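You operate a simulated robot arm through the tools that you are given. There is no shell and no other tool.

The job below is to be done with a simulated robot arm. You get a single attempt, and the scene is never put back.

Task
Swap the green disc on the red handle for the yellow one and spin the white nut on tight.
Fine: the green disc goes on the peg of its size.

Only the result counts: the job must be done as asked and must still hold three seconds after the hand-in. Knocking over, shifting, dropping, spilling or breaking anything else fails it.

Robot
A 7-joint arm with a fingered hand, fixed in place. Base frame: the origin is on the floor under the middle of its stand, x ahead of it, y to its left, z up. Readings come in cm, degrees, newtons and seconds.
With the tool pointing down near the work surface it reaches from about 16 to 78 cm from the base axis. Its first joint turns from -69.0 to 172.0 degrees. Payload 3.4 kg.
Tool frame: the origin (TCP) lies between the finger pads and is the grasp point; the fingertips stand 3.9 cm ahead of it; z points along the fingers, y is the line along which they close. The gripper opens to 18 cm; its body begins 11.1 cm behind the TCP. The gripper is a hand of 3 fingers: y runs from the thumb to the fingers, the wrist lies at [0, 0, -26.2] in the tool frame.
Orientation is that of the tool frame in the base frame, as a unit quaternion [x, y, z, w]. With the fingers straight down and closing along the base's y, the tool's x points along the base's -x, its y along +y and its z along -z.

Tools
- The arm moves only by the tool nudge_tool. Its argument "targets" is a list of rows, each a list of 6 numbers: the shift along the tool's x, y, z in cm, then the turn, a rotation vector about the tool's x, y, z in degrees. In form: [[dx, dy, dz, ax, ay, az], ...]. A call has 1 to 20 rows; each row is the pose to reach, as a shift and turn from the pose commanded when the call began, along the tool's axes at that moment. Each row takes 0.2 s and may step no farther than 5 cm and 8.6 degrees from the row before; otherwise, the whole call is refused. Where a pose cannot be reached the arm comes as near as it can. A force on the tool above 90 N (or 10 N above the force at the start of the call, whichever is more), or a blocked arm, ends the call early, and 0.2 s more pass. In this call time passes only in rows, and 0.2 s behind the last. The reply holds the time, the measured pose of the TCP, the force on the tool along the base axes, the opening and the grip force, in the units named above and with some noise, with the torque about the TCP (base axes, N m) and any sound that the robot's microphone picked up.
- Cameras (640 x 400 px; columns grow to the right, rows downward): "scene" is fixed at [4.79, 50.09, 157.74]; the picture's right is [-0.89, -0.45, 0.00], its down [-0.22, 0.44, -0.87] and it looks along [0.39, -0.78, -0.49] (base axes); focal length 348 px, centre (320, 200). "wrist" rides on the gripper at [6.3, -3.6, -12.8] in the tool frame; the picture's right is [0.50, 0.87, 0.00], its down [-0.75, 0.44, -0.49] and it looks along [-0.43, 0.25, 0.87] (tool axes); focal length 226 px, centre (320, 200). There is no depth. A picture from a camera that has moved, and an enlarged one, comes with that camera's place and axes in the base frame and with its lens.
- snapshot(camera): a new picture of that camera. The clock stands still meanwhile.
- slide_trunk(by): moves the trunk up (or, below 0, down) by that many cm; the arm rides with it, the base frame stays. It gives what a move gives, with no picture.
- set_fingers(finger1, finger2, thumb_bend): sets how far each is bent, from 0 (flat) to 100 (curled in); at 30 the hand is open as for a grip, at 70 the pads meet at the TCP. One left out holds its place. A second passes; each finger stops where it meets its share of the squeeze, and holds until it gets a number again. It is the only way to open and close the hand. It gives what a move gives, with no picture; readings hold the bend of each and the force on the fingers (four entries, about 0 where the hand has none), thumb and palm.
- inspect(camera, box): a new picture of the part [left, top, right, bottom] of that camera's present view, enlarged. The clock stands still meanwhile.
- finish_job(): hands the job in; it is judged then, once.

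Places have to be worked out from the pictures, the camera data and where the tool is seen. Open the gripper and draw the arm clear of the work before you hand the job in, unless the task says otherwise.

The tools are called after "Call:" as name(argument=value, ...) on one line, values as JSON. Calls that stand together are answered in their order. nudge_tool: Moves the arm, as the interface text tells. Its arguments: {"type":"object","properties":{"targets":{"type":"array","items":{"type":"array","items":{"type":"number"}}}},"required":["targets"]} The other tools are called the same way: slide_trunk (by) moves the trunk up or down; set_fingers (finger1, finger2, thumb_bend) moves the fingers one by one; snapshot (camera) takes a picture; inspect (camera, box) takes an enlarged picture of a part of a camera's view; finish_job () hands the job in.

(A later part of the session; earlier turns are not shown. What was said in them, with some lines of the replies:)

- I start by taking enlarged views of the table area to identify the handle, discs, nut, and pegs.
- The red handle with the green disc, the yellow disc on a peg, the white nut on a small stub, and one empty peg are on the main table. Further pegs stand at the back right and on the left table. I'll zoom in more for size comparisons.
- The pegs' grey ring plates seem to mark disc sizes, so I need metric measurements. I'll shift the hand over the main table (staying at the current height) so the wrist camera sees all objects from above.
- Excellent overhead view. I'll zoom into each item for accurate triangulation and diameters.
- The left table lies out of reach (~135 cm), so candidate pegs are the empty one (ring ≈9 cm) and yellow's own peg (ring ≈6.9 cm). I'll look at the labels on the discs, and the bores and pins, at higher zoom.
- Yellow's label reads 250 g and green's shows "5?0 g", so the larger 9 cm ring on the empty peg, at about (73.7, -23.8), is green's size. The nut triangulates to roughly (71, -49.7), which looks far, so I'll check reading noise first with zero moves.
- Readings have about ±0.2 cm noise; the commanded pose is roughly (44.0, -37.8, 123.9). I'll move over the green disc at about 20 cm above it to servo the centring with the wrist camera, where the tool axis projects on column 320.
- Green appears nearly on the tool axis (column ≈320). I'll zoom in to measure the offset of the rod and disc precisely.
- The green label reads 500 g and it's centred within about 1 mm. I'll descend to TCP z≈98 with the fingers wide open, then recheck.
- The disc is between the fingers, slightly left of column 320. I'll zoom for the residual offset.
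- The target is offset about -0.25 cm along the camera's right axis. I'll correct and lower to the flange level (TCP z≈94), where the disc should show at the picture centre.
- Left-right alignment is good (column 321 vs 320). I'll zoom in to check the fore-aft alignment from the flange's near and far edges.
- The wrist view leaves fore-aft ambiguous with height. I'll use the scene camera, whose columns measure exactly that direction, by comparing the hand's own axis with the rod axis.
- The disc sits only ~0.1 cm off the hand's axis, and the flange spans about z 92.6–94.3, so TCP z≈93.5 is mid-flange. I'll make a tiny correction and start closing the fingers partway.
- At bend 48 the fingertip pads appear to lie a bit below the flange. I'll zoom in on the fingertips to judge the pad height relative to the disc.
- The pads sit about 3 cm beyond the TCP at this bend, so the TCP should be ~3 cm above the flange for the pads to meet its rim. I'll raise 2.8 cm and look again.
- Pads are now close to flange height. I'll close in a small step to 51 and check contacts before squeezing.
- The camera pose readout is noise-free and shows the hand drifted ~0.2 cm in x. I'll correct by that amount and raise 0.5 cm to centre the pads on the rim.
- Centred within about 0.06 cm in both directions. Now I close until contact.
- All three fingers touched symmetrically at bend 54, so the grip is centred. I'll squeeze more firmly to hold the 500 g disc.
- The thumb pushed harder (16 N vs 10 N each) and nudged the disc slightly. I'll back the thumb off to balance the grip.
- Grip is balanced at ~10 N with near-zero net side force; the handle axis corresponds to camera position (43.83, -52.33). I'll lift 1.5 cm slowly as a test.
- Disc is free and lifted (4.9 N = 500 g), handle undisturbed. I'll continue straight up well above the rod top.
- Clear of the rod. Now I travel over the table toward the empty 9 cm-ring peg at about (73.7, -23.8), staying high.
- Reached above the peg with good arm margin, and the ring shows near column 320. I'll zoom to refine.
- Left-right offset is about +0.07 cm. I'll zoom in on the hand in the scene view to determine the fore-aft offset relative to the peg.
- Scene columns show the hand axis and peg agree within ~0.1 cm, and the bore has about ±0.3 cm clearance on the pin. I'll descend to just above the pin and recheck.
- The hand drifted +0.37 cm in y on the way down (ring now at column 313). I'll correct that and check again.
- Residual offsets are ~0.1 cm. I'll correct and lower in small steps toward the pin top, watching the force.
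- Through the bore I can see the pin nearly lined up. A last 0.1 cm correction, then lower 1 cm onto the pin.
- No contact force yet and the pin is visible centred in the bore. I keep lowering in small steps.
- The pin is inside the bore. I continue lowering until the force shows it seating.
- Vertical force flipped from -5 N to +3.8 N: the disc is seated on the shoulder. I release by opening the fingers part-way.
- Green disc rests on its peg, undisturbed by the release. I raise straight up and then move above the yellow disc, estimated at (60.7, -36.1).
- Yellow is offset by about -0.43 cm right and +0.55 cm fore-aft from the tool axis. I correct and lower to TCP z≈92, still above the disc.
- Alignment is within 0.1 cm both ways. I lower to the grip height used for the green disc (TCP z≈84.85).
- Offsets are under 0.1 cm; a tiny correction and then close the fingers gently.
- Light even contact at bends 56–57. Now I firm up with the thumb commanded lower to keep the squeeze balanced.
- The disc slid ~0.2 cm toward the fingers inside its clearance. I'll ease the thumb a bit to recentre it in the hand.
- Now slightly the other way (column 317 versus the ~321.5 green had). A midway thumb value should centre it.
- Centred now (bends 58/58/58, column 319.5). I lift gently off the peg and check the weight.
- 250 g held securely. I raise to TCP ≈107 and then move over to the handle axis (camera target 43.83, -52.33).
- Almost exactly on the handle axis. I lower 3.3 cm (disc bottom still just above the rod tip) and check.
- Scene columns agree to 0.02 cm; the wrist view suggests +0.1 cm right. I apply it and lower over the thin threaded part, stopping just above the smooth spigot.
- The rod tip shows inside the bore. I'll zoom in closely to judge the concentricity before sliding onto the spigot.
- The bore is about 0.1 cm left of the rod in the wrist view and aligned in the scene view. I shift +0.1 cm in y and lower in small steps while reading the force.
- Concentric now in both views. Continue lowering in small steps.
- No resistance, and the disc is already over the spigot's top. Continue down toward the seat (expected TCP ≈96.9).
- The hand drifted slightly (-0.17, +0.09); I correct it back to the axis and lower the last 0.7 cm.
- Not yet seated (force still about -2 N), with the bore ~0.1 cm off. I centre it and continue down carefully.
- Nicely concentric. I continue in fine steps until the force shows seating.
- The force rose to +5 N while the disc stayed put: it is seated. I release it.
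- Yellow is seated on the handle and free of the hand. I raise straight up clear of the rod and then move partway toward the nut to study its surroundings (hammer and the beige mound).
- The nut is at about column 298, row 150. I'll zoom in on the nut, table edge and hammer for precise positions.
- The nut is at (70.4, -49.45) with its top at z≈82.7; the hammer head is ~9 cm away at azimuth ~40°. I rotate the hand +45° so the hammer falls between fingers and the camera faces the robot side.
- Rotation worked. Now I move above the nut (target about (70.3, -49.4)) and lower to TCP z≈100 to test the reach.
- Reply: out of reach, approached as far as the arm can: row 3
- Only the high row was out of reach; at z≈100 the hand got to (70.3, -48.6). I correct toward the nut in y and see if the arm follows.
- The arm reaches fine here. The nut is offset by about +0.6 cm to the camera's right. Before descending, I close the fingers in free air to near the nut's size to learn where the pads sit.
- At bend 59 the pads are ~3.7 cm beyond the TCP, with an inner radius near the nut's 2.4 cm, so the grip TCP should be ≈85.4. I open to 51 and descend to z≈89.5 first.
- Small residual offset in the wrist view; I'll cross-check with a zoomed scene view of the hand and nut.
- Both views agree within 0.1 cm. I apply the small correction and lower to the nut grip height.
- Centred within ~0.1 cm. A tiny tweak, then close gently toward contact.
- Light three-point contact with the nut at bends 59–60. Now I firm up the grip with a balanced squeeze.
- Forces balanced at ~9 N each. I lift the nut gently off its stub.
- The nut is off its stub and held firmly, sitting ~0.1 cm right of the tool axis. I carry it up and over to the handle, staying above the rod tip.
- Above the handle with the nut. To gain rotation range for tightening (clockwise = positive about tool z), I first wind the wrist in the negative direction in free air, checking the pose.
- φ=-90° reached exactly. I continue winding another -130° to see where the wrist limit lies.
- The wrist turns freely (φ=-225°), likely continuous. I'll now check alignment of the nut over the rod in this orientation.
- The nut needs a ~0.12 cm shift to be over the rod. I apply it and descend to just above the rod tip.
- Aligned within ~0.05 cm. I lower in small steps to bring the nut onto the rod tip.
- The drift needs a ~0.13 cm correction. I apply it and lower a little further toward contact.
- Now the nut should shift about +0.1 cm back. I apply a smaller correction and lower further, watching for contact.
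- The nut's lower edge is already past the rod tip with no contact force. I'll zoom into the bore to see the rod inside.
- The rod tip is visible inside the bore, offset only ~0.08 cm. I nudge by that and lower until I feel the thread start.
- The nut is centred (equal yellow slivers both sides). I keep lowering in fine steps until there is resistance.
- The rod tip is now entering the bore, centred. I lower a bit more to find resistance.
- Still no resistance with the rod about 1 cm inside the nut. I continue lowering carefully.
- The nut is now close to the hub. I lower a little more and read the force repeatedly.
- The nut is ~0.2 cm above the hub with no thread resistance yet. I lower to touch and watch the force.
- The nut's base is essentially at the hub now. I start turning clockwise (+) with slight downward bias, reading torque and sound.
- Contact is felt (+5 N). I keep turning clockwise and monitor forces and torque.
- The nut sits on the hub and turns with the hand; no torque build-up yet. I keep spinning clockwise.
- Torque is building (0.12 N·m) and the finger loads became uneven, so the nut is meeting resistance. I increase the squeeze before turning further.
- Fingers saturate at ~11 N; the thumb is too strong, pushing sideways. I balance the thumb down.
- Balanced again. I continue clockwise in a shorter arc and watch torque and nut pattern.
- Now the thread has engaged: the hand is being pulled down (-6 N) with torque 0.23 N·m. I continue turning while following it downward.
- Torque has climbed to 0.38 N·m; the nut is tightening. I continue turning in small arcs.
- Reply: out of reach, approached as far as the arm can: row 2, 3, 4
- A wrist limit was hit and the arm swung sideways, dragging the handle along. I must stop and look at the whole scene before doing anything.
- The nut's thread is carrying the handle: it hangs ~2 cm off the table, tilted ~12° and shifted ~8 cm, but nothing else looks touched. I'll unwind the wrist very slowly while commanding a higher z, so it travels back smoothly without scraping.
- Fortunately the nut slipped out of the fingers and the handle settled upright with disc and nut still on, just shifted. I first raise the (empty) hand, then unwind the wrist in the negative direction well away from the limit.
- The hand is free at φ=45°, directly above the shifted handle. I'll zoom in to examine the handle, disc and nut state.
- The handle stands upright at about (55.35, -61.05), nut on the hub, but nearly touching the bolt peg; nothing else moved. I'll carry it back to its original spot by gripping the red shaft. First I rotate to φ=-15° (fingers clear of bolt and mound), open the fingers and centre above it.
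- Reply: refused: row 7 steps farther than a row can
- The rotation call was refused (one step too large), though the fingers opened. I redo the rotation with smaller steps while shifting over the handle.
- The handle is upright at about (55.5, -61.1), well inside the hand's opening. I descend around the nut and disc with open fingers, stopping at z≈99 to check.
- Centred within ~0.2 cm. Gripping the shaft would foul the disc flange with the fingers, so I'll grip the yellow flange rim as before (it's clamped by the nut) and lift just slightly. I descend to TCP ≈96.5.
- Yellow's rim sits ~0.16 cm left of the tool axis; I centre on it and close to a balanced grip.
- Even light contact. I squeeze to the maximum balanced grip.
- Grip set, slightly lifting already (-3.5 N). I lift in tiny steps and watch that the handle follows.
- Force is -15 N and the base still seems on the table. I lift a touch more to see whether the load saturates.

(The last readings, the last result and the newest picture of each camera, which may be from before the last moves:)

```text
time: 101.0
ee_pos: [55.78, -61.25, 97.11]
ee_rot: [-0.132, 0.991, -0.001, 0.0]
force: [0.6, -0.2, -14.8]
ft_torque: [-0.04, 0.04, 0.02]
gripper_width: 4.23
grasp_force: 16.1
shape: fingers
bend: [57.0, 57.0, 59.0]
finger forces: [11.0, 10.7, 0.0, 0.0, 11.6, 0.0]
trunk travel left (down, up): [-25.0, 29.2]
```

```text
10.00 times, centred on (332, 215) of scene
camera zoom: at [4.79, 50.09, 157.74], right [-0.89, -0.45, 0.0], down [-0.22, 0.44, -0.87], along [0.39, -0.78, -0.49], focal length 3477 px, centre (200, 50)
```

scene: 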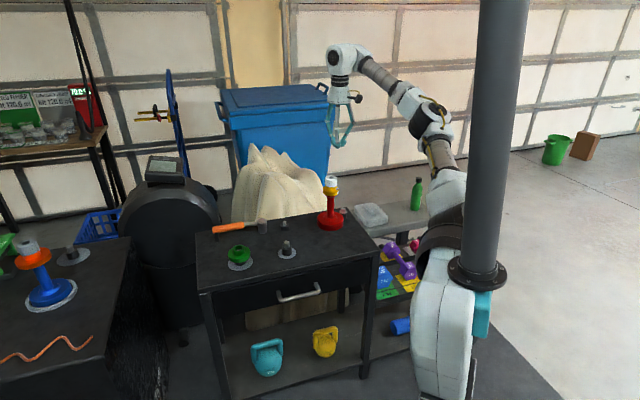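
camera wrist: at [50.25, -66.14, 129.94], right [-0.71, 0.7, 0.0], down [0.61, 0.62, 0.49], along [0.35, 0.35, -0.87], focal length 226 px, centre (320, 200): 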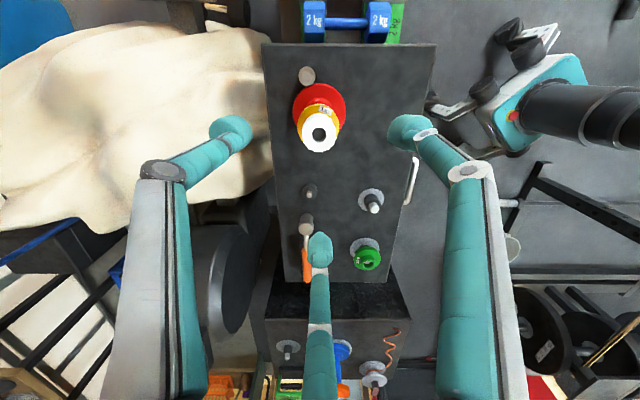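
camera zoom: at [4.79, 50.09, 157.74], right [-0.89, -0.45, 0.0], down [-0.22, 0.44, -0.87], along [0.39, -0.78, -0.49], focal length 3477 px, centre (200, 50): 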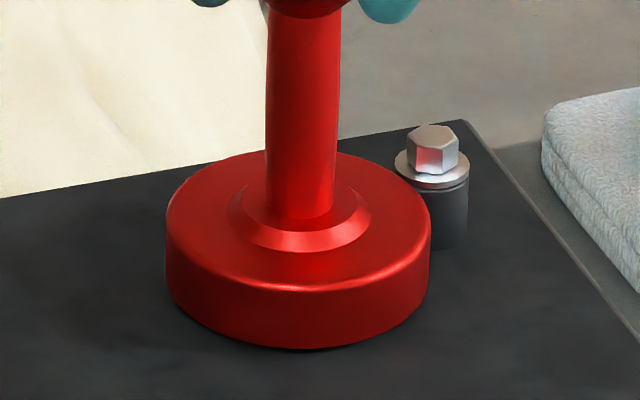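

The load saturated at ~15 N, so the handle assembly is lifted just clear and held. I raise slightly more and carry it slowly back to its original spot.

Call:
nudge_tool(targets=[[0, 0, -0.2, 0, 0, 0], [0, 0, -0.4, 0, 0, 0], [0.04, 0.27, -0.4, 0, 0, 0], [0.13, 0.81, -0.4, 0, 0, 0], [0.25, 1.63, -0.4, 0, 0, 0], [0.4, 2.57, -0.4, 0, 0, 0], [0.55, 3.52, -0.4, 0, 0, 0], [0.69, 4.47, -0.4, 0, 0, 0], [0.84, 5.42, -0.4, 0, 0, 0], [0.99, 6.37, -0.4, 0, 0, 0], [1.13, 7.32, -0.4, 0, 0, 0], [1.28, 8.27, -0.4, 0, 0, 0], [1.43, 9.21, -0.4, 0, 0, 0], [1.58, 10.16, -0.4, 0, 0, 0], [1.72, 11.11, -0.4, 0, 0, 0], [1.85, 11.92, -0.4, 0, 0, 0], [1.97, 12.74, -0.4, 0, 0, 0], [2.06, 13.28, -0.4, 0, 0, 0], [2.1, 13.55, -0.4, 0, 0, 0], [2.1, 13.55, -0.4, 0, 0, 0]])

Call:
snapshot(camera="wrist")

Call:
snapshot(camera="scene")

Call:
inspect(camera="wrist", box=[240, 90, 400, 240])

```text
time: 105.2
ee_pos: [50.02, -48.56, 97.55]
ee_rot: [-0.132, 0.991, 0.0, 0.0]
force: [0.2, 0.7, -14.3]
ft_torque: [-0.06, 0.01, -0.01]
gripper_width: 4.29
grasp_force: 16.6
shape: fingers
bend: [57.0, 57.0, 59.0]
finger forces: [11.0, 10.7, 0.0, 0.1, 11.5, 0.0]
trunk travel left (down, up): [-25.0, 29.2]
```

```text
taken
camera wrist: at [44.9, -53.67, 110.36], right [-0.71, 0.7, 0.0], down [0.61, 0.62, 0.49], along [0.35, 0.35, -0.87], focal length 226 px, centre (320, 200)
```

wrist: 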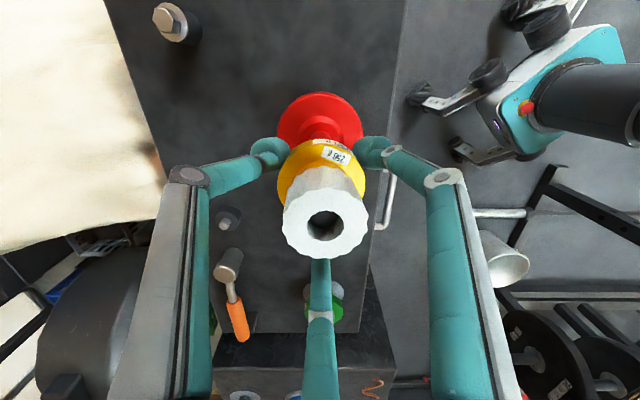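

```text
taken
```

scene: 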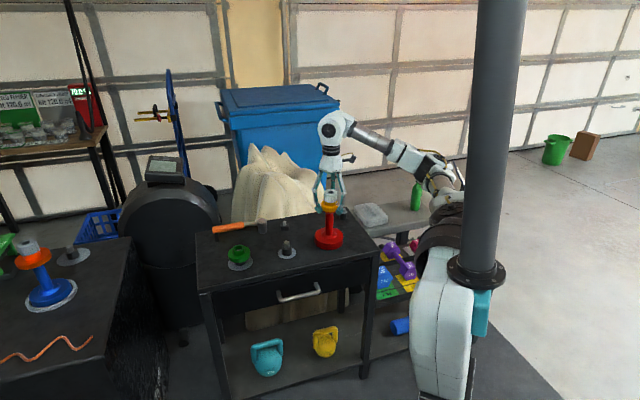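

```text
2.67 times, centred on (320, 165) of wrist
camera zoom: at [44.9, -53.67, 110.36], right [-0.71, 0.7, 0.0], down [0.61, 0.62, 0.49], along [0.35, 0.35, -0.87], focal length 603 px, centre (320, 293)
```

zoom: 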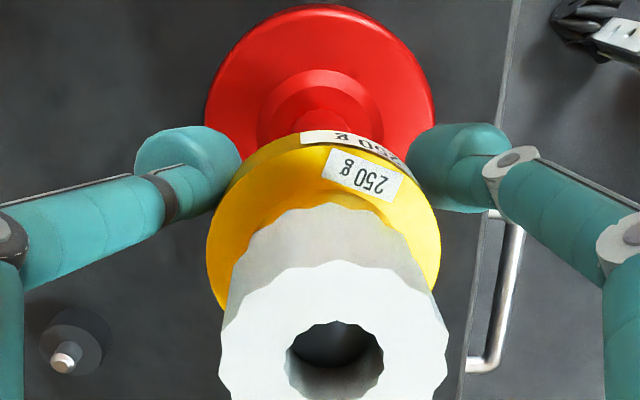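

The assembly is back over its original spot. I fine-correct by ~0.15 cm and lower slowly until the table takes the weight.

Call:
nudge_tool(targets=[[-0.04, -0.1, 0, 0, 0, 0], [-0.04, -0.14, 0.2, 0, 0, 0], [-0.04, -0.14, 0.4, 0, 0, 0], [-0.04, -0.14, 0.6, 0, 0, 0], [-0.04, -0.14, 0.75, 0, 0, 0], [-0.04, -0.14, 0.9, 0, 0, 0]])

Call:
inspect(camera="scene", box=[306, 180, 362, 260])

Call:
inspect(camera="wrist", box=[240, 90, 400, 240])

```text
time: 106.6
ee_pos: [50.14, -48.85, 96.54]
ee_rot: [-0.133, 0.991, -0.001, 0.0]
force: [0.1, 0.6, -14.6]
ft_torque: [-0.03, 0.01, 0.0]
gripper_width: 4.25
grasp_force: 15.7
shape: fingers
bend: [57.0, 57.0, 59.0]
finger forces: [10.6, 10.7, 0.1, 0.0, 11.4, 0.0]
trunk travel left (down, up): [-25.0, 29.2]
```

```text
5.00 times, centred on (334, 220) of scene
camera zoom: at [4.79, 50.09, 157.74], right [-0.89, -0.45, 0.0], down [-0.22, 0.44, -0.87], along [0.39, -0.78, -0.49], focal length 1738 px, centre (250, 100)
```

zoom: 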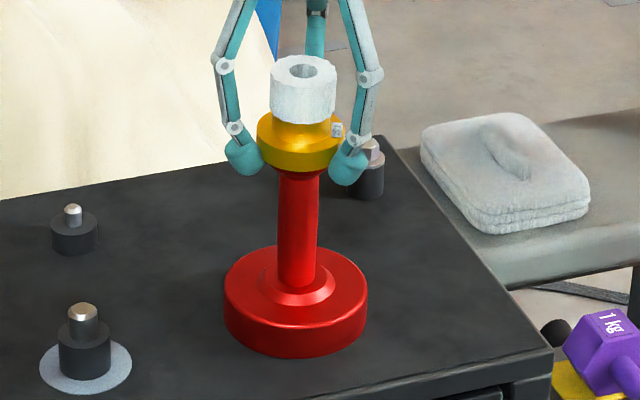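

```text
2.67 times, centred on (320, 165) of wrist
camera zoom: at [44.95, -53.9, 109.44], right [-0.71, 0.7, 0.0], down [0.61, 0.62, 0.49], along [0.35, 0.35, -0.87], focal length 603 px, centre (320, 293)
```

zoom: 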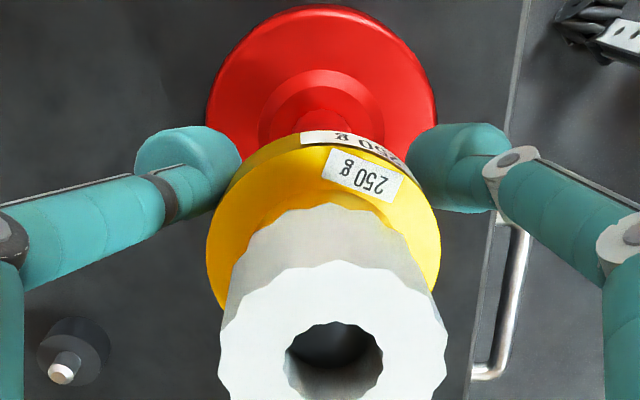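

Still carrying the full weight; I continue lowering in 0.1 cm steps.

Call:
nudge_tool(targets=[[-0.03, 0.08, 0.1, 0, 0, 0], [-0.03, 0.08, 0.2, 0, 0, 0], [-0.03, 0.08, 0.3, 0, 0, 0]])

Call:
nudge_tool(targets=[[0, 0, 0.1, 0, 0, 0], [0, 0, 0.2, 0, 0, 0]])

Call:
inspect(camera="wrist", box=[240, 90, 400, 240])

```text
time: 107.4
ee_pos: [50.13, -48.64, 96.28]
ee_rot: [-0.133, 0.991, -0.001, 0.001]
force: [1.8, 0.3, -5.5]
ft_torque: [-0.05, -0.06, -0.02]
gripper_width: 4.18
grasp_force: 15.3
shape: fingers
bend: [58.0, 57.0, 59.0]
finger forces: [8.2, 10.8, 0.0, 0.0, 11.0, 0.0]
trunk travel left (down, up): [-25.0, 29.2]
```

```text
time: 108.0
ee_pos: [50.0, -48.7, 96.25]
ee_rot: [-0.132, 0.991, 0.0, 0.001]
force: [2.7, 0.3, -1.1]
ft_torque: [0.03, 0.0, 0.0]
gripper_width: 4.13
grasp_force: 13.9
shape: fingers
bend: [58.0, 57.0, 59.0]
finger forces: [7.7, 9.8, 0.0, 0.1, 10.6, 0.1]
trunk travel left (down, up): [-25.0, 29.2]
```

```text
2.67 times, centred on (320, 165) of wrist
camera zoom: at [44.88, -53.83, 109.13], right [-0.71, 0.7, 0.0], down [0.61, 0.62, 0.49], along [0.35, 0.35, -0.87], focal length 603 px, centre (320, 293)
```

zoom: 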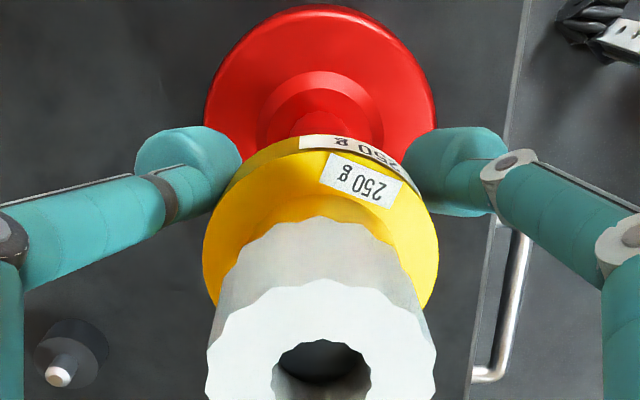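

The table now carries the weight. I release the disc rim.

Call:
set_fingers(finger1=47, finger2=47, thumb_bend=47)

Call:
inspect(camera="wrist", box=[240, 90, 400, 240])

Call:
inspect(camera="scene", box=[190, 180, 390, 305])

```text
time: 109.0
ee_pos: [50.1, -48.78, 96.13]
ee_rot: [-0.132, 0.991, -0.001, 0.0]
force: [-0.4, -0.3, -0.1]
ft_torque: [-0.02, 0.01, 0.0]
gripper_width: 8.43
grasp_force: 0.0
shape: fingers
bend: [47.0, 47.0, 47.0]
finger forces: [0.0, 0.0, 0.0, 0.1, 0.1, 0.0]
trunk travel left (down, up): [-25.0, 29.2]
```

```text
2.67 times, centred on (320, 165) of wrist
camera zoom: at [44.86, -53.85, 109.1], right [-0.71, 0.71, 0.0], down [0.61, 0.62, 0.49], along [0.35, 0.35, -0.87], focal length 603 px, centre (320, 293)
```

zoom: 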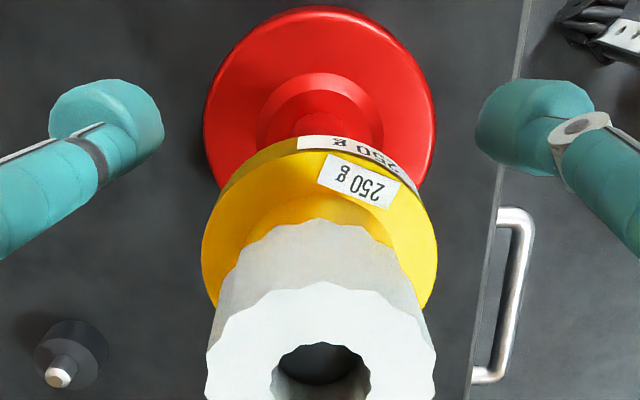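

```text
3.20 times, centred on (290, 242) of scene
camera zoom: at [4.79, 50.09, 157.74], right [-0.89, -0.45, 0.0], down [-0.22, 0.44, -0.87], along [0.39, -0.78, -0.49], focal length 1112 px, centre (416, 64)
```

zoom: 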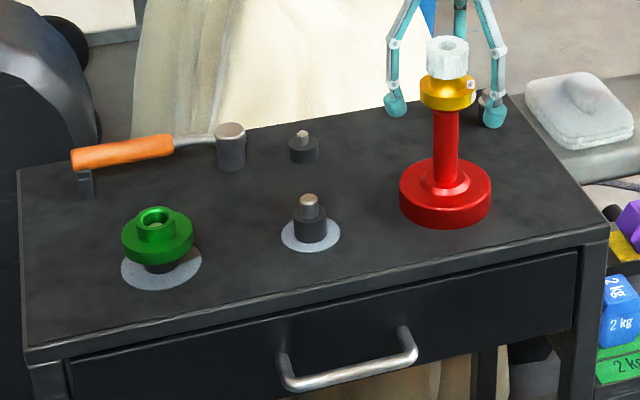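

The handle is back within ~0.2 cm of its original place, and everything else looks as before. Now I raise to nut height with open fingers and wind the wrist to φ≈-105° for tightening range.

Call:
nudge_tool(targets=[[0, 0, -2, 0, 0, 0], [0, 0, -4, 0, 0, 0], [0, 0, -6, 0, 0, 0], [0, 0, -8, 0, 0, 0], [0, 0, -10, 0, 0, -7.5], [0, 0, -10, 0, 0, -15], [0, 0, -10, 0, 0, -22.5], [0, 0, -10, 0, 0, -30], [0, 0, -10, 0, 0, -37.5], [0, 0, -10, 0, 0, -45], [0, 0, -10, 0, 0, -52.5], [0, 0, -10, 0, 0, -60], [0, 0, -10, 0, 0, -67.5], [0, 0, -10, 0, 0, -75], [0, 0, -10, 0, 0, -82.5], [0, 0, -10, 0, 0, -90], [0, 0, -10, 0, 0, -90]])

Call:
inspect(camera="wrist", box=[240, 80, 400, 230])

Call:
inspect(camera="scene", box=[306, 140, 362, 215])

```text
time: 112.6
ee_pos: [50.13, -48.74, 106.17]
ee_rot: [0.795, -0.607, 0.001, 0.0]
force: [0.1, 0.3, -0.4]
ft_torque: [0.0, -0.01, -0.01]
gripper_width: 8.44
grasp_force: 0.1
shape: fingers
bend: [47.0, 47.0, 47.0]
finger forces: [0.0, 0.0, 0.0, 0.0, 0.1, 0.0]
trunk travel left (down, up): [-25.0, 29.2]
```

```text
2.67 times, centred on (320, 155) of wrist
camera zoom: at [55.11, -53.73, 119.04], right [-0.7, -0.71, 0.0], down [-0.62, 0.61, 0.49], along [-0.35, 0.34, -0.87], focal length 603 px, centre (320, 320)
```

zoom: 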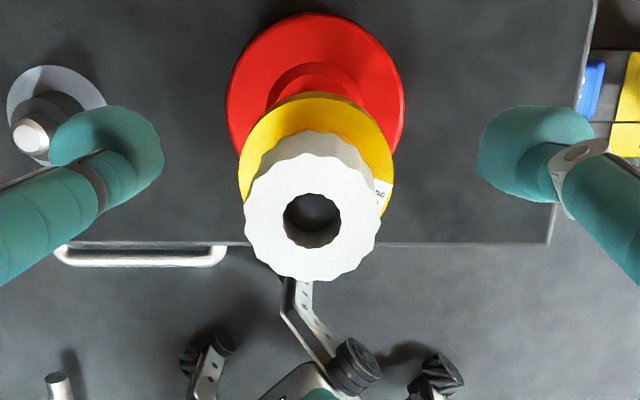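

```text
5.33 times, centred on (334, 178) of scene
camera zoom: at [4.79, 50.09, 157.74], right [-0.89, -0.45, 0.0], down [-0.22, 0.44, -0.87], along [0.39, -0.78, -0.49], focal length 1854 px, centre (245, 320)
```

zoom: 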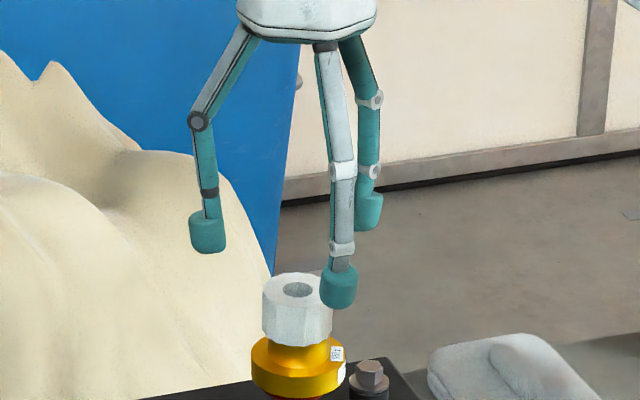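

Centred within 0.25 cm of the nut. I correct and lower to the nut's gripping height (TCP≈101.2).

Call:
nudge_tool(targets=[[-0.16, -0.2, 1.7, 0, 0, 0], [-0.16, -0.2, 3.4, 0, 0, 0], [-0.16, -0.2, 4.9, 0, 0, 0], [-0.16, -0.2, 4.9, 0, 0, 0]])

Call:
inspect(camera="wrist", box=[240, 90, 400, 240])

Call:
inspect(camera="scene", box=[310, 165, 358, 215])

```text
time: 113.6
ee_pos: [50.26, -48.36, 101.21]
ee_rot: [0.794, -0.607, 0.001, -0.001]
force: [-0.9, 0.4, 0.3]
ft_torque: [0.03, 0.02, 0.0]
gripper_width: 8.43
grasp_force: 0.1
shape: fingers
bend: [47.0, 47.0, 47.0]
finger forces: [0.1, 0.1, 0.0, 0.1, 0.0, 0.0]
trunk travel left (down, up): [-25.0, 29.2]
```

```text
2.67 times, centred on (320, 165) of wrist
camera zoom: at [55.33, -53.48, 114.17], right [-0.71, -0.71, 0.0], down [-0.62, 0.61, 0.49], along [-0.35, 0.35, -0.87], focal length 603 px, centre (320, 293)
```

zoom: 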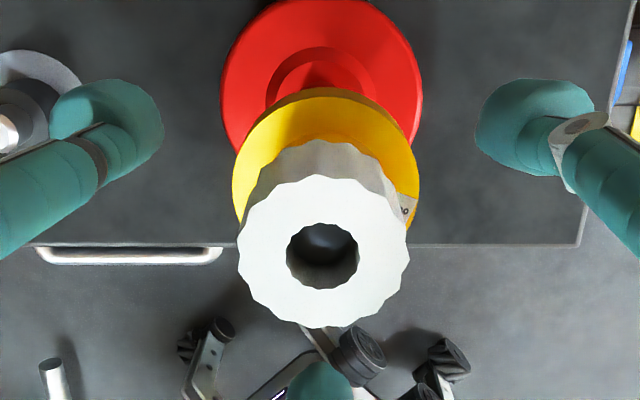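

```text
8.00 times, centred on (334, 190) of scene
camera zoom: at [4.79, 50.09, 157.74], right [-0.89, -0.45, 0.0], down [-0.22, 0.44, -0.87], along [0.39, -0.78, -0.49], focal length 2781 px, centre (208, 280)
```

zoom: 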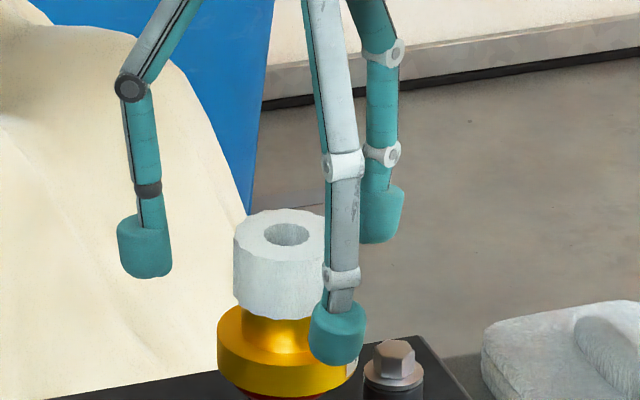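

Aligned within 0.1 cm. Small correction and close on the nut.

Call:
nudge_tool(targets=[[-0.04, 0.1, 0, 0, 0, 0], [-0.04, 0.1, 0, 0, 0, 0]])

Call:
set_fingers(finger1=60, finger2=60, thumb_bend=60)

Call:
set_fingers(finger1=90, finger2=90, thumb_bend=68)

Call:
inspect(camera="wrist", box=[240, 90, 400, 240])

Call:
inspect(camera="scene", box=[310, 165, 358, 215])

```text
time: 114.2
ee_pos: [50.21, -48.41, 101.22]
ee_rot: [0.794, -0.607, 0.0, 0.0]
force: [-0.1, -0.3, 0.6]
ft_torque: [0.01, -0.02, 0.01]
gripper_width: 8.43
grasp_force: 0.0
shape: fingers
bend: [47.0, 47.0, 47.0]
finger forces: [0.0, 0.0, 0.0, 0.0, 0.0, 0.0]
trunk travel left (down, up): [-25.0, 29.2]
```

```text
time: 115.2
ee_pos: [50.19, -48.44, 101.13]
ee_rot: [0.794, -0.608, 0.0, 0.0]
force: [0.9, -0.5, 0.5]
ft_torque: [-0.03, 0.0, 0.03]
gripper_width: 3.65
grasp_force: 0.6
shape: fingers
bend: [59.0, 60.0, 60.0]
finger forces: [1.0, 0.1, 0.1, 0.0, 0.5, 0.1]
trunk travel left (down, up): [-25.0, 29.2]
```

```text
time: 116.2
ee_pos: [50.26, -48.41, 101.31]
ee_rot: [0.795, -0.607, 0.0, 0.001]
force: [1.0, 1.1, -2.5]
ft_torque: [0.05, -0.05, 0.0]
gripper_width: 3.36
grasp_force: 14.7
shape: fingers
bend: [60.0, 62.0, 61.0]
finger forces: [8.9, 9.4, 0.0, 0.0, 11.1, 0.0]
trunk travel left (down, up): [-25.0, 29.2]
```

```text
2.67 times, centred on (320, 165) of wrist
camera zoom: at [55.26, -53.43, 114.09], right [-0.7, -0.71, 0.0], down [-0.62, 0.61, 0.49], along [-0.35, 0.35, -0.87], focal length 603 px, centre (320, 293)
```

zoom: 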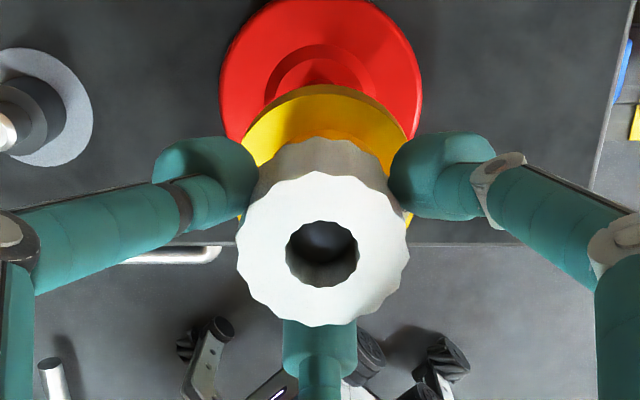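

```text
8.00 times, centred on (334, 190) of scene
camera zoom: at [4.79, 50.09, 157.74], right [-0.89, -0.45, 0.0], down [-0.22, 0.44, -0.87], along [0.39, -0.78, -0.49], focal length 2781 px, centre (208, 280)
```

zoom: 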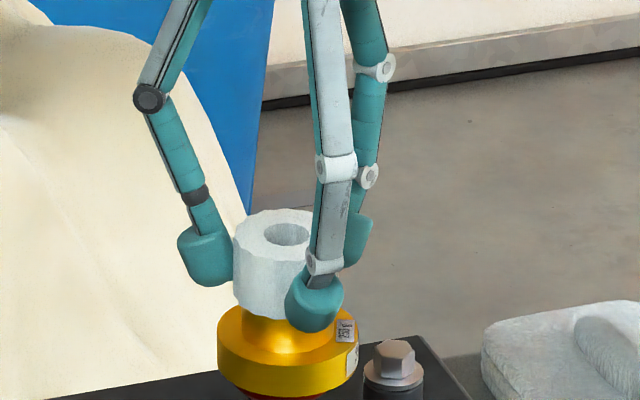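

Grip balanced on the nut. I turn clockwise in small increments and watch the torque and the yellow label (to detect the handle turning).

Call:
nudge_tool(targets=[[0, 0, 0.1, 0, 0, 6], [0, 0, 0.15, 0, 0, 12], [0, 0, 0.15, 0, 0, 18], [0, 0, 0.15, 0, 0, 24]])

Call:
inspect(camera="scene", box=[310, 165, 358, 215])

Call:
inspect(camera="wrist", box=[240, 90, 400, 240])

```text
time: 117.2
ee_pos: [50.34, -48.48, 101.02]
ee_rot: [-0.65, 0.76, -0.001, 0.001]
force: [2.8, -0.8, 5.2]
ft_torque: [-0.11, -0.15, 0.33]
gripper_width: 3.28
grasp_force: 17.0
shape: fingers
bend: [59.0, 64.0, 61.0]
finger forces: [12.1, 7.7, 0.0, 0.0, 14.8, 0.0]
trunk travel left (down, up): [-25.0, 29.2]
```

```text
8.00 times, centred on (334, 190) of scene
camera zoom: at [4.79, 50.09, 157.74], right [-0.89, -0.45, 0.0], down [-0.22, 0.44, -0.87], along [0.39, -0.78, -0.49], focal length 2781 px, centre (208, 280)
```

zoom: 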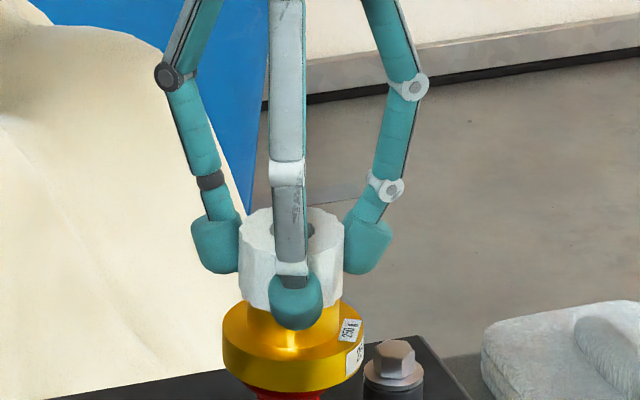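

```text
2.67 times, centred on (320, 165) of wrist
camera zoom: at [52.68, -55.09, 113.99], right [-0.93, -0.36, 0.0], down [-0.31, 0.81, 0.49], along [-0.17, 0.46, -0.87], focal length 603 px, centre (320, 293)
```

zoom: 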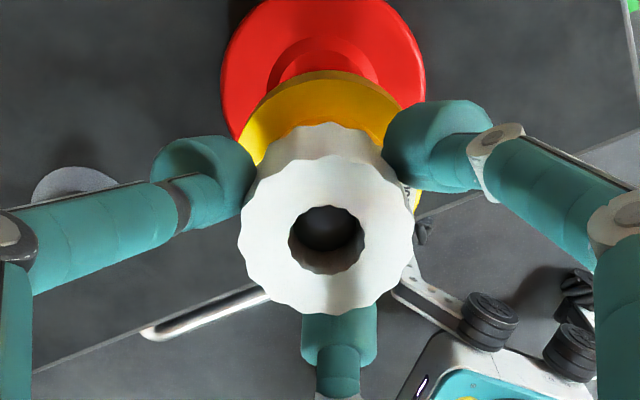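

Torque rises right away to 0.33 N·m with the label essentially unmoved, so the nut is already snug. I turn a bit more to make sure it's tight.

Call:
nudge_tool(targets=[[-0.05, 0.1, 0.05, 0, 0, 4], [-0.05, 0.1, 0.1, 0, 0, 8], [-0.05, 0.1, 0.1, 0, 0, 12]])

Call:
inspect(camera="scene", box=[310, 165, 358, 215])

Call:
inspect(camera="wrist", box=[240, 90, 400, 240])

```text
time: 118.0
ee_pos: [50.03, -48.3, 100.99]
ee_rot: [-0.567, 0.824, -0.001, 0.0]
force: [1.2, -0.4, 5.9]
ft_torque: [-0.14, -0.04, 0.29]
gripper_width: 3.26
grasp_force: 17.2
shape: fingers
bend: [59.0, 64.0, 62.0]
finger forces: [12.8, 9.0, 0.0, 0.0, 14.0, 0.0]
trunk travel left (down, up): [-25.0, 29.2]
```

```text
8.00 times, centred on (334, 190) of scene
camera zoom: at [4.79, 50.09, 157.74], right [-0.89, -0.45, 0.0], down [-0.22, 0.44, -0.87], along [0.39, -0.78, -0.49], focal length 2781 px, centre (208, 280)
```

zoom: 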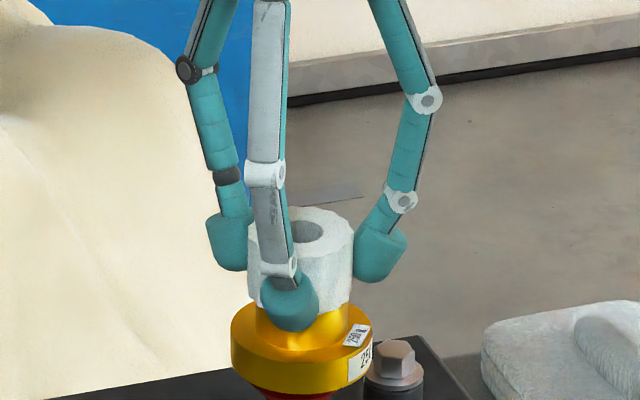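

```text
2.67 times, centred on (320, 165) of wrist
camera zoom: at [51.07, -55.38, 113.93], right [-0.99, -0.16, 0.0], down [-0.14, 0.86, 0.49], along [-0.08, 0.48, -0.87], focal length 603 px, centre (320, 293)
```

zoom: 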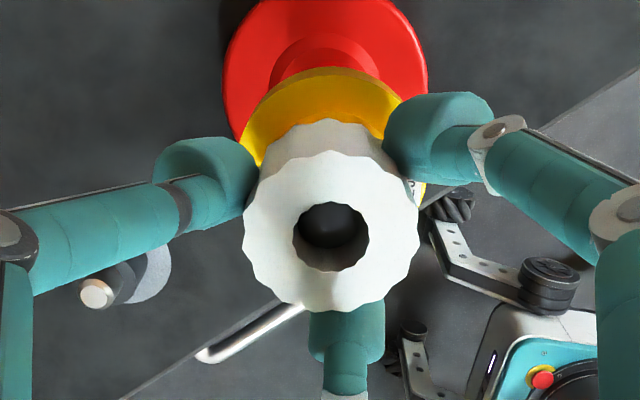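

Torque has plateaued at ~0.3 N·m, meaning the whole handle may be starting to turn or shift. I'll check the base in the scene view before doing more.

Call:
inspect(camera="scene", box=[190, 180, 390, 305])

Call:
inspect(camera="scene", box=[306, 185, 362, 260])

```text
3.20 times, centred on (290, 242) of scene
camera zoom: at [4.79, 50.09, 157.74], right [-0.89, -0.45, 0.0], down [-0.22, 0.44, -0.87], along [0.39, -0.78, -0.49], focal length 1112 px, centre (416, 64)
```

zoom: 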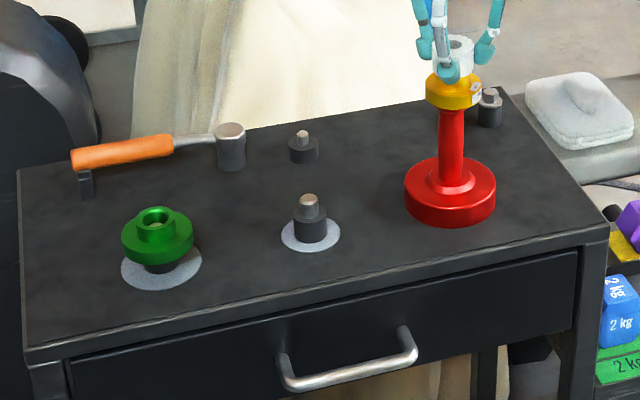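

```text
5.33 times, centred on (334, 222) of scene
camera zoom: at [4.79, 50.09, 157.74], right [-0.89, -0.45, 0.0], down [-0.22, 0.44, -0.87], along [0.39, -0.78, -0.49], focal length 1854 px, centre (245, 80)
```

zoom: 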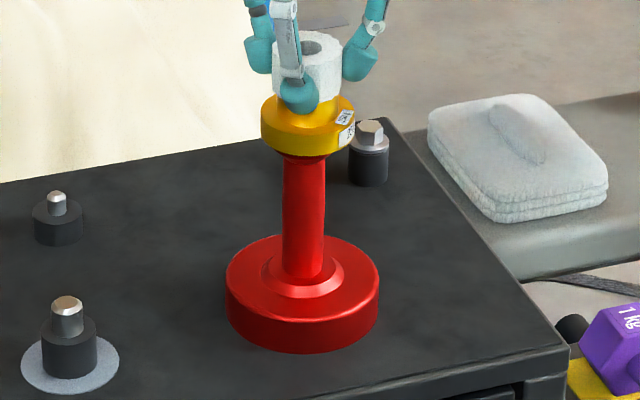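

The base has only crept ~0.35 cm and the label turned with the hand, so the nut no longer turns relative to the handle: it's clamped. I'll add more downward force (for base friction) and give it one last firm twist.

Call:
nudge_tool(targets=[[0, 0, 0.1, 0, 0, 0], [0, 0, 0.17, 0, 0, 2], [0, 0, 0.17, 0, 0, 6], [0, 0, 0.17, 0, 0, 10], [0, 0, 0.17, 0, 0, 14]])

Call:
inspect(camera="scene", box=[306, 165, 362, 240])

Call:
inspect(camera="wrist", box=[240, 90, 400, 240])

```text
time: 119.2
ee_pos: [50.01, -48.26, 100.84]
ee_rot: [-0.463, 0.887, -0.001, 0.001]
force: [4.6, -0.6, 14.2]
ft_torque: [-0.27, -0.1, 0.52]
gripper_width: 3.22
grasp_force: 20.3
shape: fingers
bend: [59.0, 66.0, 62.0]
finger forces: [14.6, 8.2, 0.1, 0.0, 19.3, 0.0]
trunk travel left (down, up): [-25.0, 29.2]
```

```text
5.33 times, centred on (334, 202) of scene
camera zoom: at [4.79, 50.09, 157.74], right [-0.89, -0.45, 0.0], down [-0.22, 0.44, -0.87], along [0.39, -0.78, -0.49], focal length 1854 px, centre (245, 187)
```

zoom: 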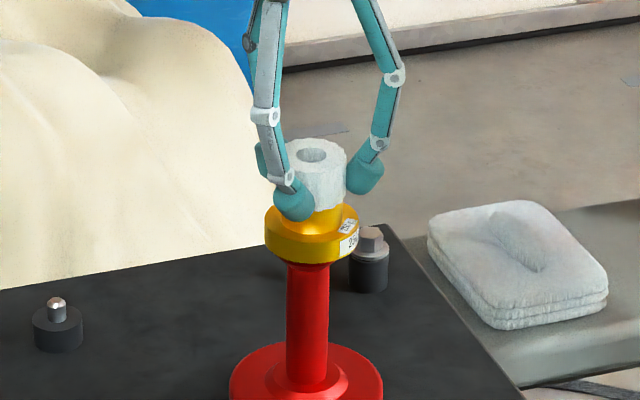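

```text
2.67 times, centred on (320, 165) of wrist
camera zoom: at [49.25, -55.33, 113.78], right [-1.0, 0.08, 0.0], down [0.07, 0.87, 0.49], along [0.04, 0.49, -0.87], focal length 603 px, centre (320, 293)
```

zoom: 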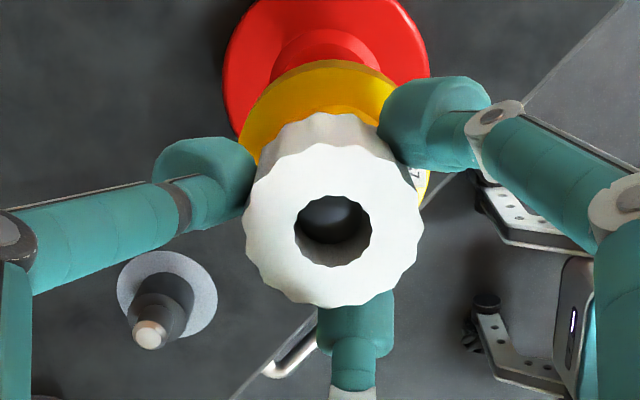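

Torque reached 0.52 N·m without the nut turning: it's tight. Before releasing, I relax the wind-up and downward push so nothing springs on release.

Call:
nudge_tool(targets=[[0, 0, -0.05, 0, 0, -4], [0, 0, -0.1, 0, 0, -8], [0, 0, -0.15, 0, 0, -12], [0, 0, -0.18, 0, 0, -16]])

Call:
inspect(camera="scene", box=[306, 165, 362, 240])

```text
time: 120.2
ee_pos: [49.82, -48.6, 100.96]
ee_rot: [-0.582, 0.813, -0.001, -0.001]
force: [-4.4, -4.9, 7.5]
ft_torque: [-0.28, 0.24, 0.02]
gripper_width: 3.36
grasp_force: 15.0
shape: fingers
bend: [59.0, 64.0, 62.0]
finger forces: [12.0, 10.1, 0.0, 0.1, 8.8, 0.0]
trunk travel left (down, up): [-25.0, 29.2]
```

```text
5.33 times, centred on (334, 202) of scene
camera zoom: at [4.79, 50.09, 157.74], right [-0.89, -0.45, 0.0], down [-0.22, 0.44, -0.87], along [0.39, -0.78, -0.49], focal length 1854 px, centre (245, 187)
```

zoom: 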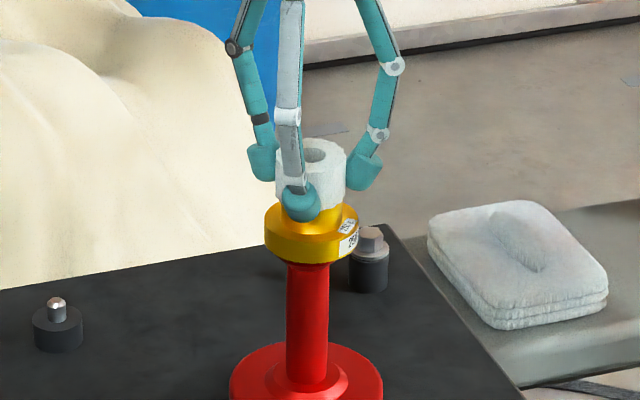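

Torque is back to ~0. I release the nut by opening the fingers.

Call:
set_fingers(finger1=50, finger2=50, thumb_bend=50)

Call:
inspect(camera="scene", box=[306, 165, 362, 240])

Call:
inspect(camera="wrist", box=[240, 90, 400, 240])

```text
time: 121.2
ee_pos: [50.12, -48.31, 100.92]
ee_rot: [-0.582, 0.814, -0.002, -0.001]
force: [0.0, -0.6, -0.3]
ft_torque: [-0.01, 0.02, 0.0]
gripper_width: 7.23
grasp_force: 0.1
shape: fingers
bend: [50.0, 50.0, 50.0]
finger forces: [0.0, 0.0, 0.0, 0.0, 0.0, 0.1]
trunk travel left (down, up): [-25.0, 29.2]
```

```text
5.33 times, centred on (334, 202) of scene
camera zoom: at [4.79, 50.09, 157.74], right [-0.89, -0.45, 0.0], down [-0.22, 0.44, -0.87], along [0.39, -0.78, -0.49], focal length 1854 px, centre (245, 187)
```

zoom: 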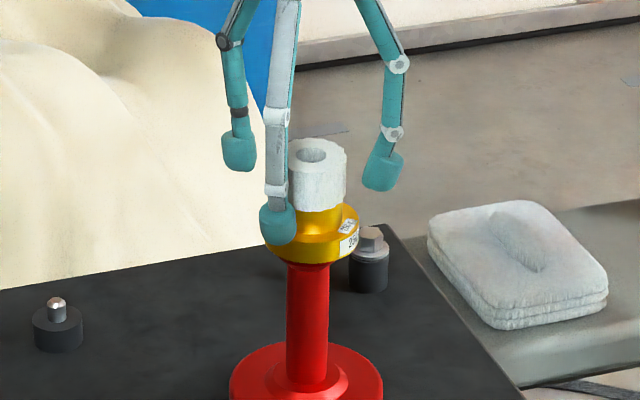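

```text
2.67 times, centred on (320, 165) of wrist
camera zoom: at [51.33, -55.36, 113.92], right [-0.98, -0.19, 0.0], down [-0.17, 0.85, 0.49], along [-0.09, 0.48, -0.87], focal length 603 px, centre (320, 293)
```

zoom: 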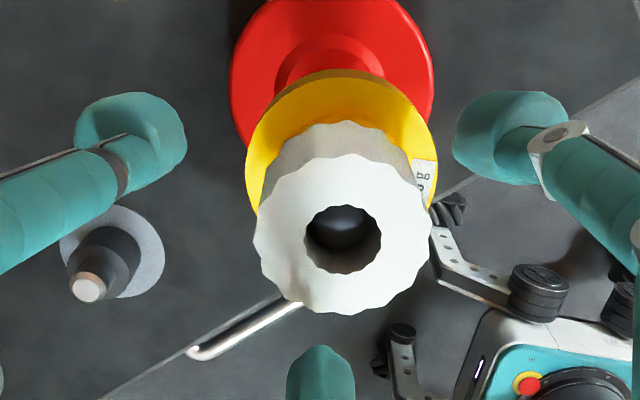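

Released; everything stands upright. I check closely that the nut is seated flush on the yellow hub.

Call:
inspect(camera="scene", box=[322, 180, 350, 215])

Call:
inspect(camera="scene", box=[221, 240, 261, 275])

```text
11.43 times, centred on (336, 198) of scene
camera zoom: at [4.79, 50.09, 157.74], right [-0.89, -0.45, 0.0], down [-0.22, 0.44, -0.87], along [0.39, -0.78, -0.49], focal length 3973 px, centre (137, 229)
```

zoom: 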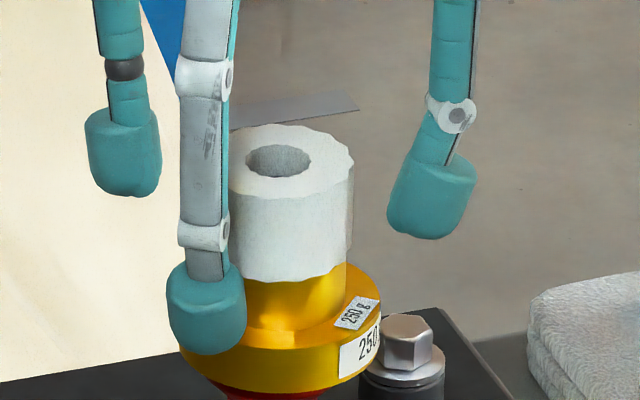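

```text
11.43 times, centred on (241, 258) of scene
camera zoom: at [4.79, 50.09, 157.74], right [-0.89, -0.45, 0.0], down [-0.22, 0.44, -0.87], along [0.39, -0.78, -0.49], focal length 3973 px, centre (1223, -457)
```

zoom: 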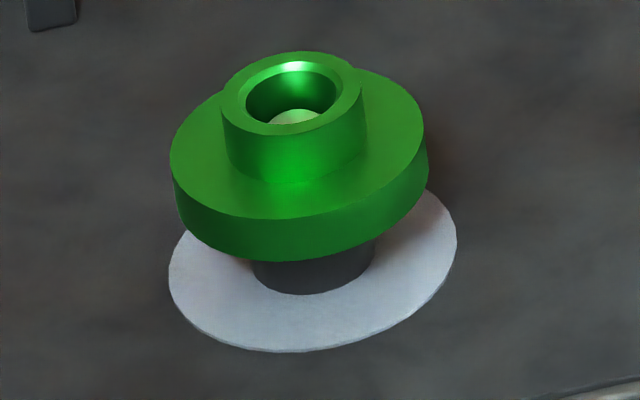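

Green is flush on its shoulder, the nut is flush on yellow's hub. I open the fingers wider and withdraw straight up.

Call:
set_fingers(finger1=44, finger2=44, thumb_bend=44)

Call:
nudge_tool(targets=[[0, 0, -2, 0, 0, 0], [0, 0, -4.5, 0, 0, 0], [0, 0, -8, 0, 0, 0], [0, 0, -12, 0, 0, 0], [0, 0, -16, 0, 0, 0], [0, 0, -16, 0, 0, 0]])

Call:
snapshot(camera="scene")

Call:
snapshot(camera="wrist")

```text
time: 122.2
ee_pos: [49.97, -48.5, 101.06]
ee_rot: [-0.582, 0.813, -0.001, 0.0]
force: [-0.2, -0.9, -0.6]
ft_torque: [0.0, -0.02, -0.02]
gripper_width: 9.58
grasp_force: 0.0
shape: fingers
bend: [44.0, 44.0, 44.0]
finger forces: [0.0, 0.1, 0.0, 0.0, 0.0, 0.0]
trunk travel left (down, up): [-25.0, 29.2]
```

```text
time: 123.6
ee_pos: [50.38, -48.48, 116.99]
ee_rot: [-0.581, 0.814, -0.001, 0.001]
force: [0.5, 0.2, -0.3]
ft_torque: [0.0, -0.02, 0.02]
gripper_width: 9.64
grasp_force: 0.1
shape: fingers
bend: [44.0, 44.0, 44.0]
finger forces: [0.0, 0.0, 0.0, 0.1, 0.1, 0.0]
trunk travel left (down, up): [-25.0, 29.2]
```

```text
taken
```

scene: 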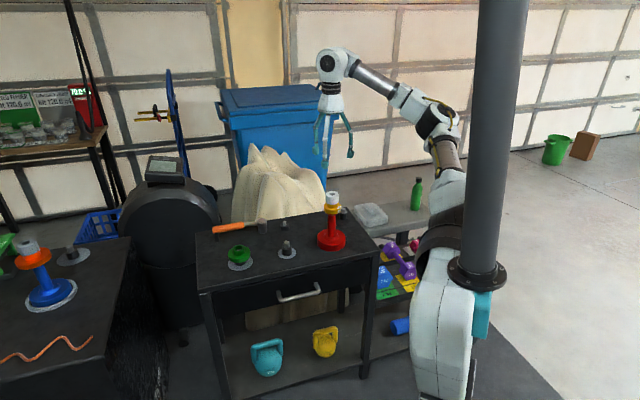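

```text
taken
camera wrist: at [51.62, -55.46, 129.97], right [-0.98, -0.19, 0.0], down [-0.17, 0.85, 0.49], along [-0.09, 0.48, -0.87], focal length 226 px, centre (320, 200)
```

wrist: 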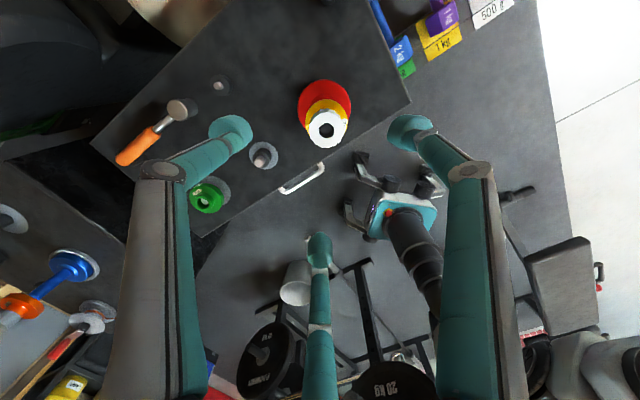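

The hand is clear. I take a final close look at the handle assembly from both cameras.

Call:
inspect(camera="scene", box=[306, 180, 362, 255])

Call:
inspect(camera="scene", box=[190, 180, 390, 305])

Call:
inspect(camera="wrist", box=[280, 70, 370, 160])

```text
5.33 times, centred on (334, 218) of scene
camera zoom: at [4.79, 50.09, 157.74], right [-0.89, -0.45, 0.0], down [-0.22, 0.44, -0.87], along [0.39, -0.78, -0.49], focal length 1854 px, centre (245, 107)
```

zoom: 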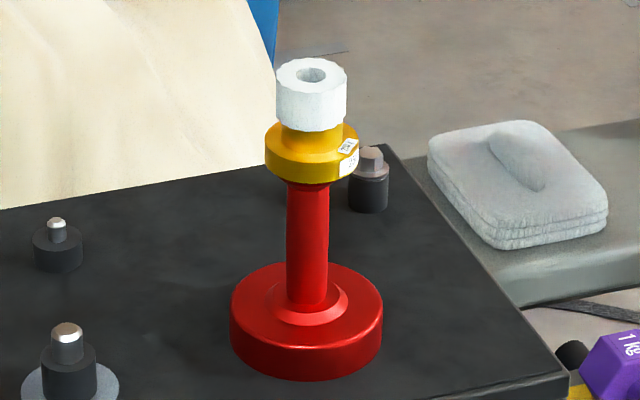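

```text
3.20 times, centred on (290, 242) of scene
camera zoom: at [4.79, 50.09, 157.74], right [-0.89, -0.45, 0.0], down [-0.22, 0.44, -0.87], along [0.39, -0.78, -0.49], focal length 1112 px, centre (416, 64)
```

zoom: 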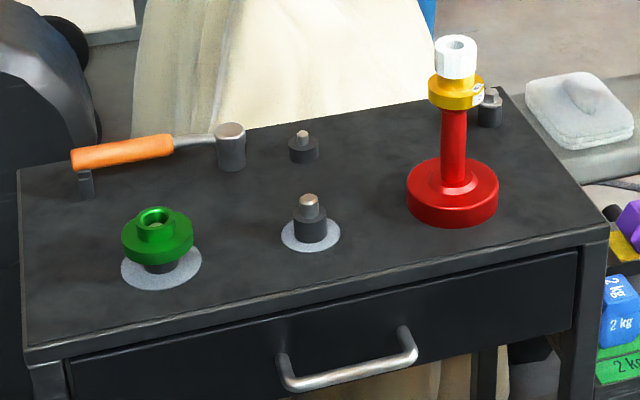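

```text
4.44 times, centred on (325, 115) of wrist
camera zoom: at [51.62, -55.46, 129.97], right [-0.98, -0.19, 0.0], down [-0.17, 0.85, 0.49], along [-0.09, 0.48, -0.87], focal length 1005 px, centre (298, 578)
```

zoom: 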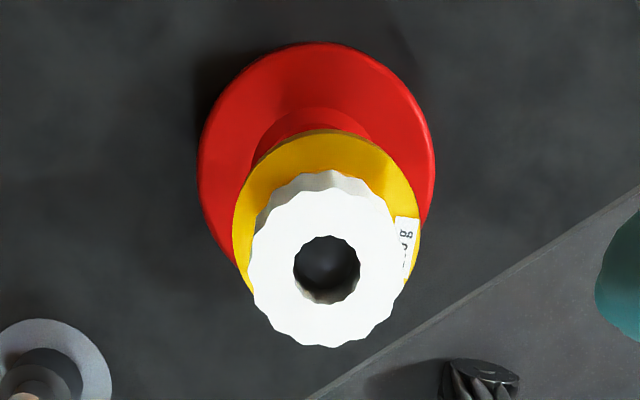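

Everything is in place: yellow disc seated on the upright handle, nut flush and tight, green on the 500 g-size peg, and the other items where they were. I withdraw the hand a little further up and away.

Call:
nudge_tool(targets=[[0, 0, -3, 0, 0, 0], [0, 0, -6, 0, 0, 0], [-1.5, 2.5, -8, 0, 0, 0], [-3.5, 5.5, -8, 0, 0, 0], [-5.5, 8.5, -8, 0, 0, 0], [-5.5, 8.5, -8, 0, 0, 0]])

Call:
snapshot(camera="scene")

```text
time: 125.0
ee_pos: [44.16, -40.27, 124.79]
ee_rot: [-0.581, 0.814, -0.001, 0.001]
force: [0.1, 0.3, -0.1]
ft_torque: [-0.01, -0.04, 0.02]
gripper_width: 9.62
grasp_force: 0.0
shape: fingers
bend: [44.0, 44.0, 44.0]
finger forces: [0.1, 0.1, 0.0, 0.0, 0.1, 0.1]
out of reach, approached as far as the arm can: row 5, 6
trunk travel left (down, up): [-25.0, 29.2]
```

```text
taken
```

scene: 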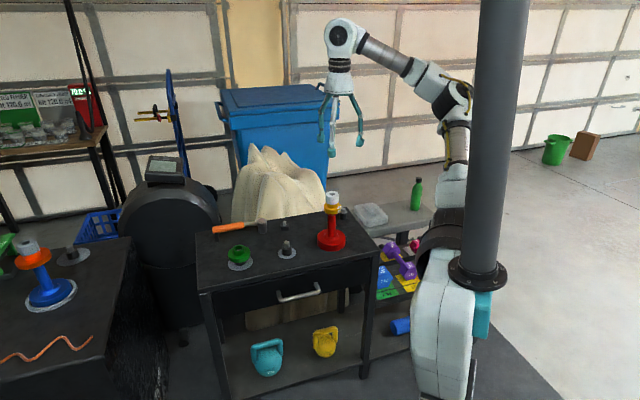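

The arm is clear of the work, the hand is open, and the assembly stands still and complete. I hand in the job.

Call:
finish_job()

```text
The job is handed in.
```

I swapped the discs, tightened the white nut and handed the job in. Along the way I accidentally moved the red handle and had to put it back.

- **Discs:** the yellow 250 g disc is seated on the red handle. The green 500 g disc sits flush on the peg with the larger ring, which I took as the one for its size.
- **Nut:** the white nut sits flush on the yellow disc and held about 0.5 N·m without turning any further.
- **Handle shifted:** while tightening, the wrist hit its limit and the arm pulled the handle about 13 cm toward the back of the table. The nut then slipped from the fingers and the handle dropped an estimated 2–3 cm, landing upright. I lifted it back, but it still stands about 0.6–0.9 cm from where it started.
- **Everything else:** the last camera views show nothing else moved. When the handle shifted it came within touching distance of the bolt peg at the back right, but the peg looks unmoved.

The hand is open and clear of the work.
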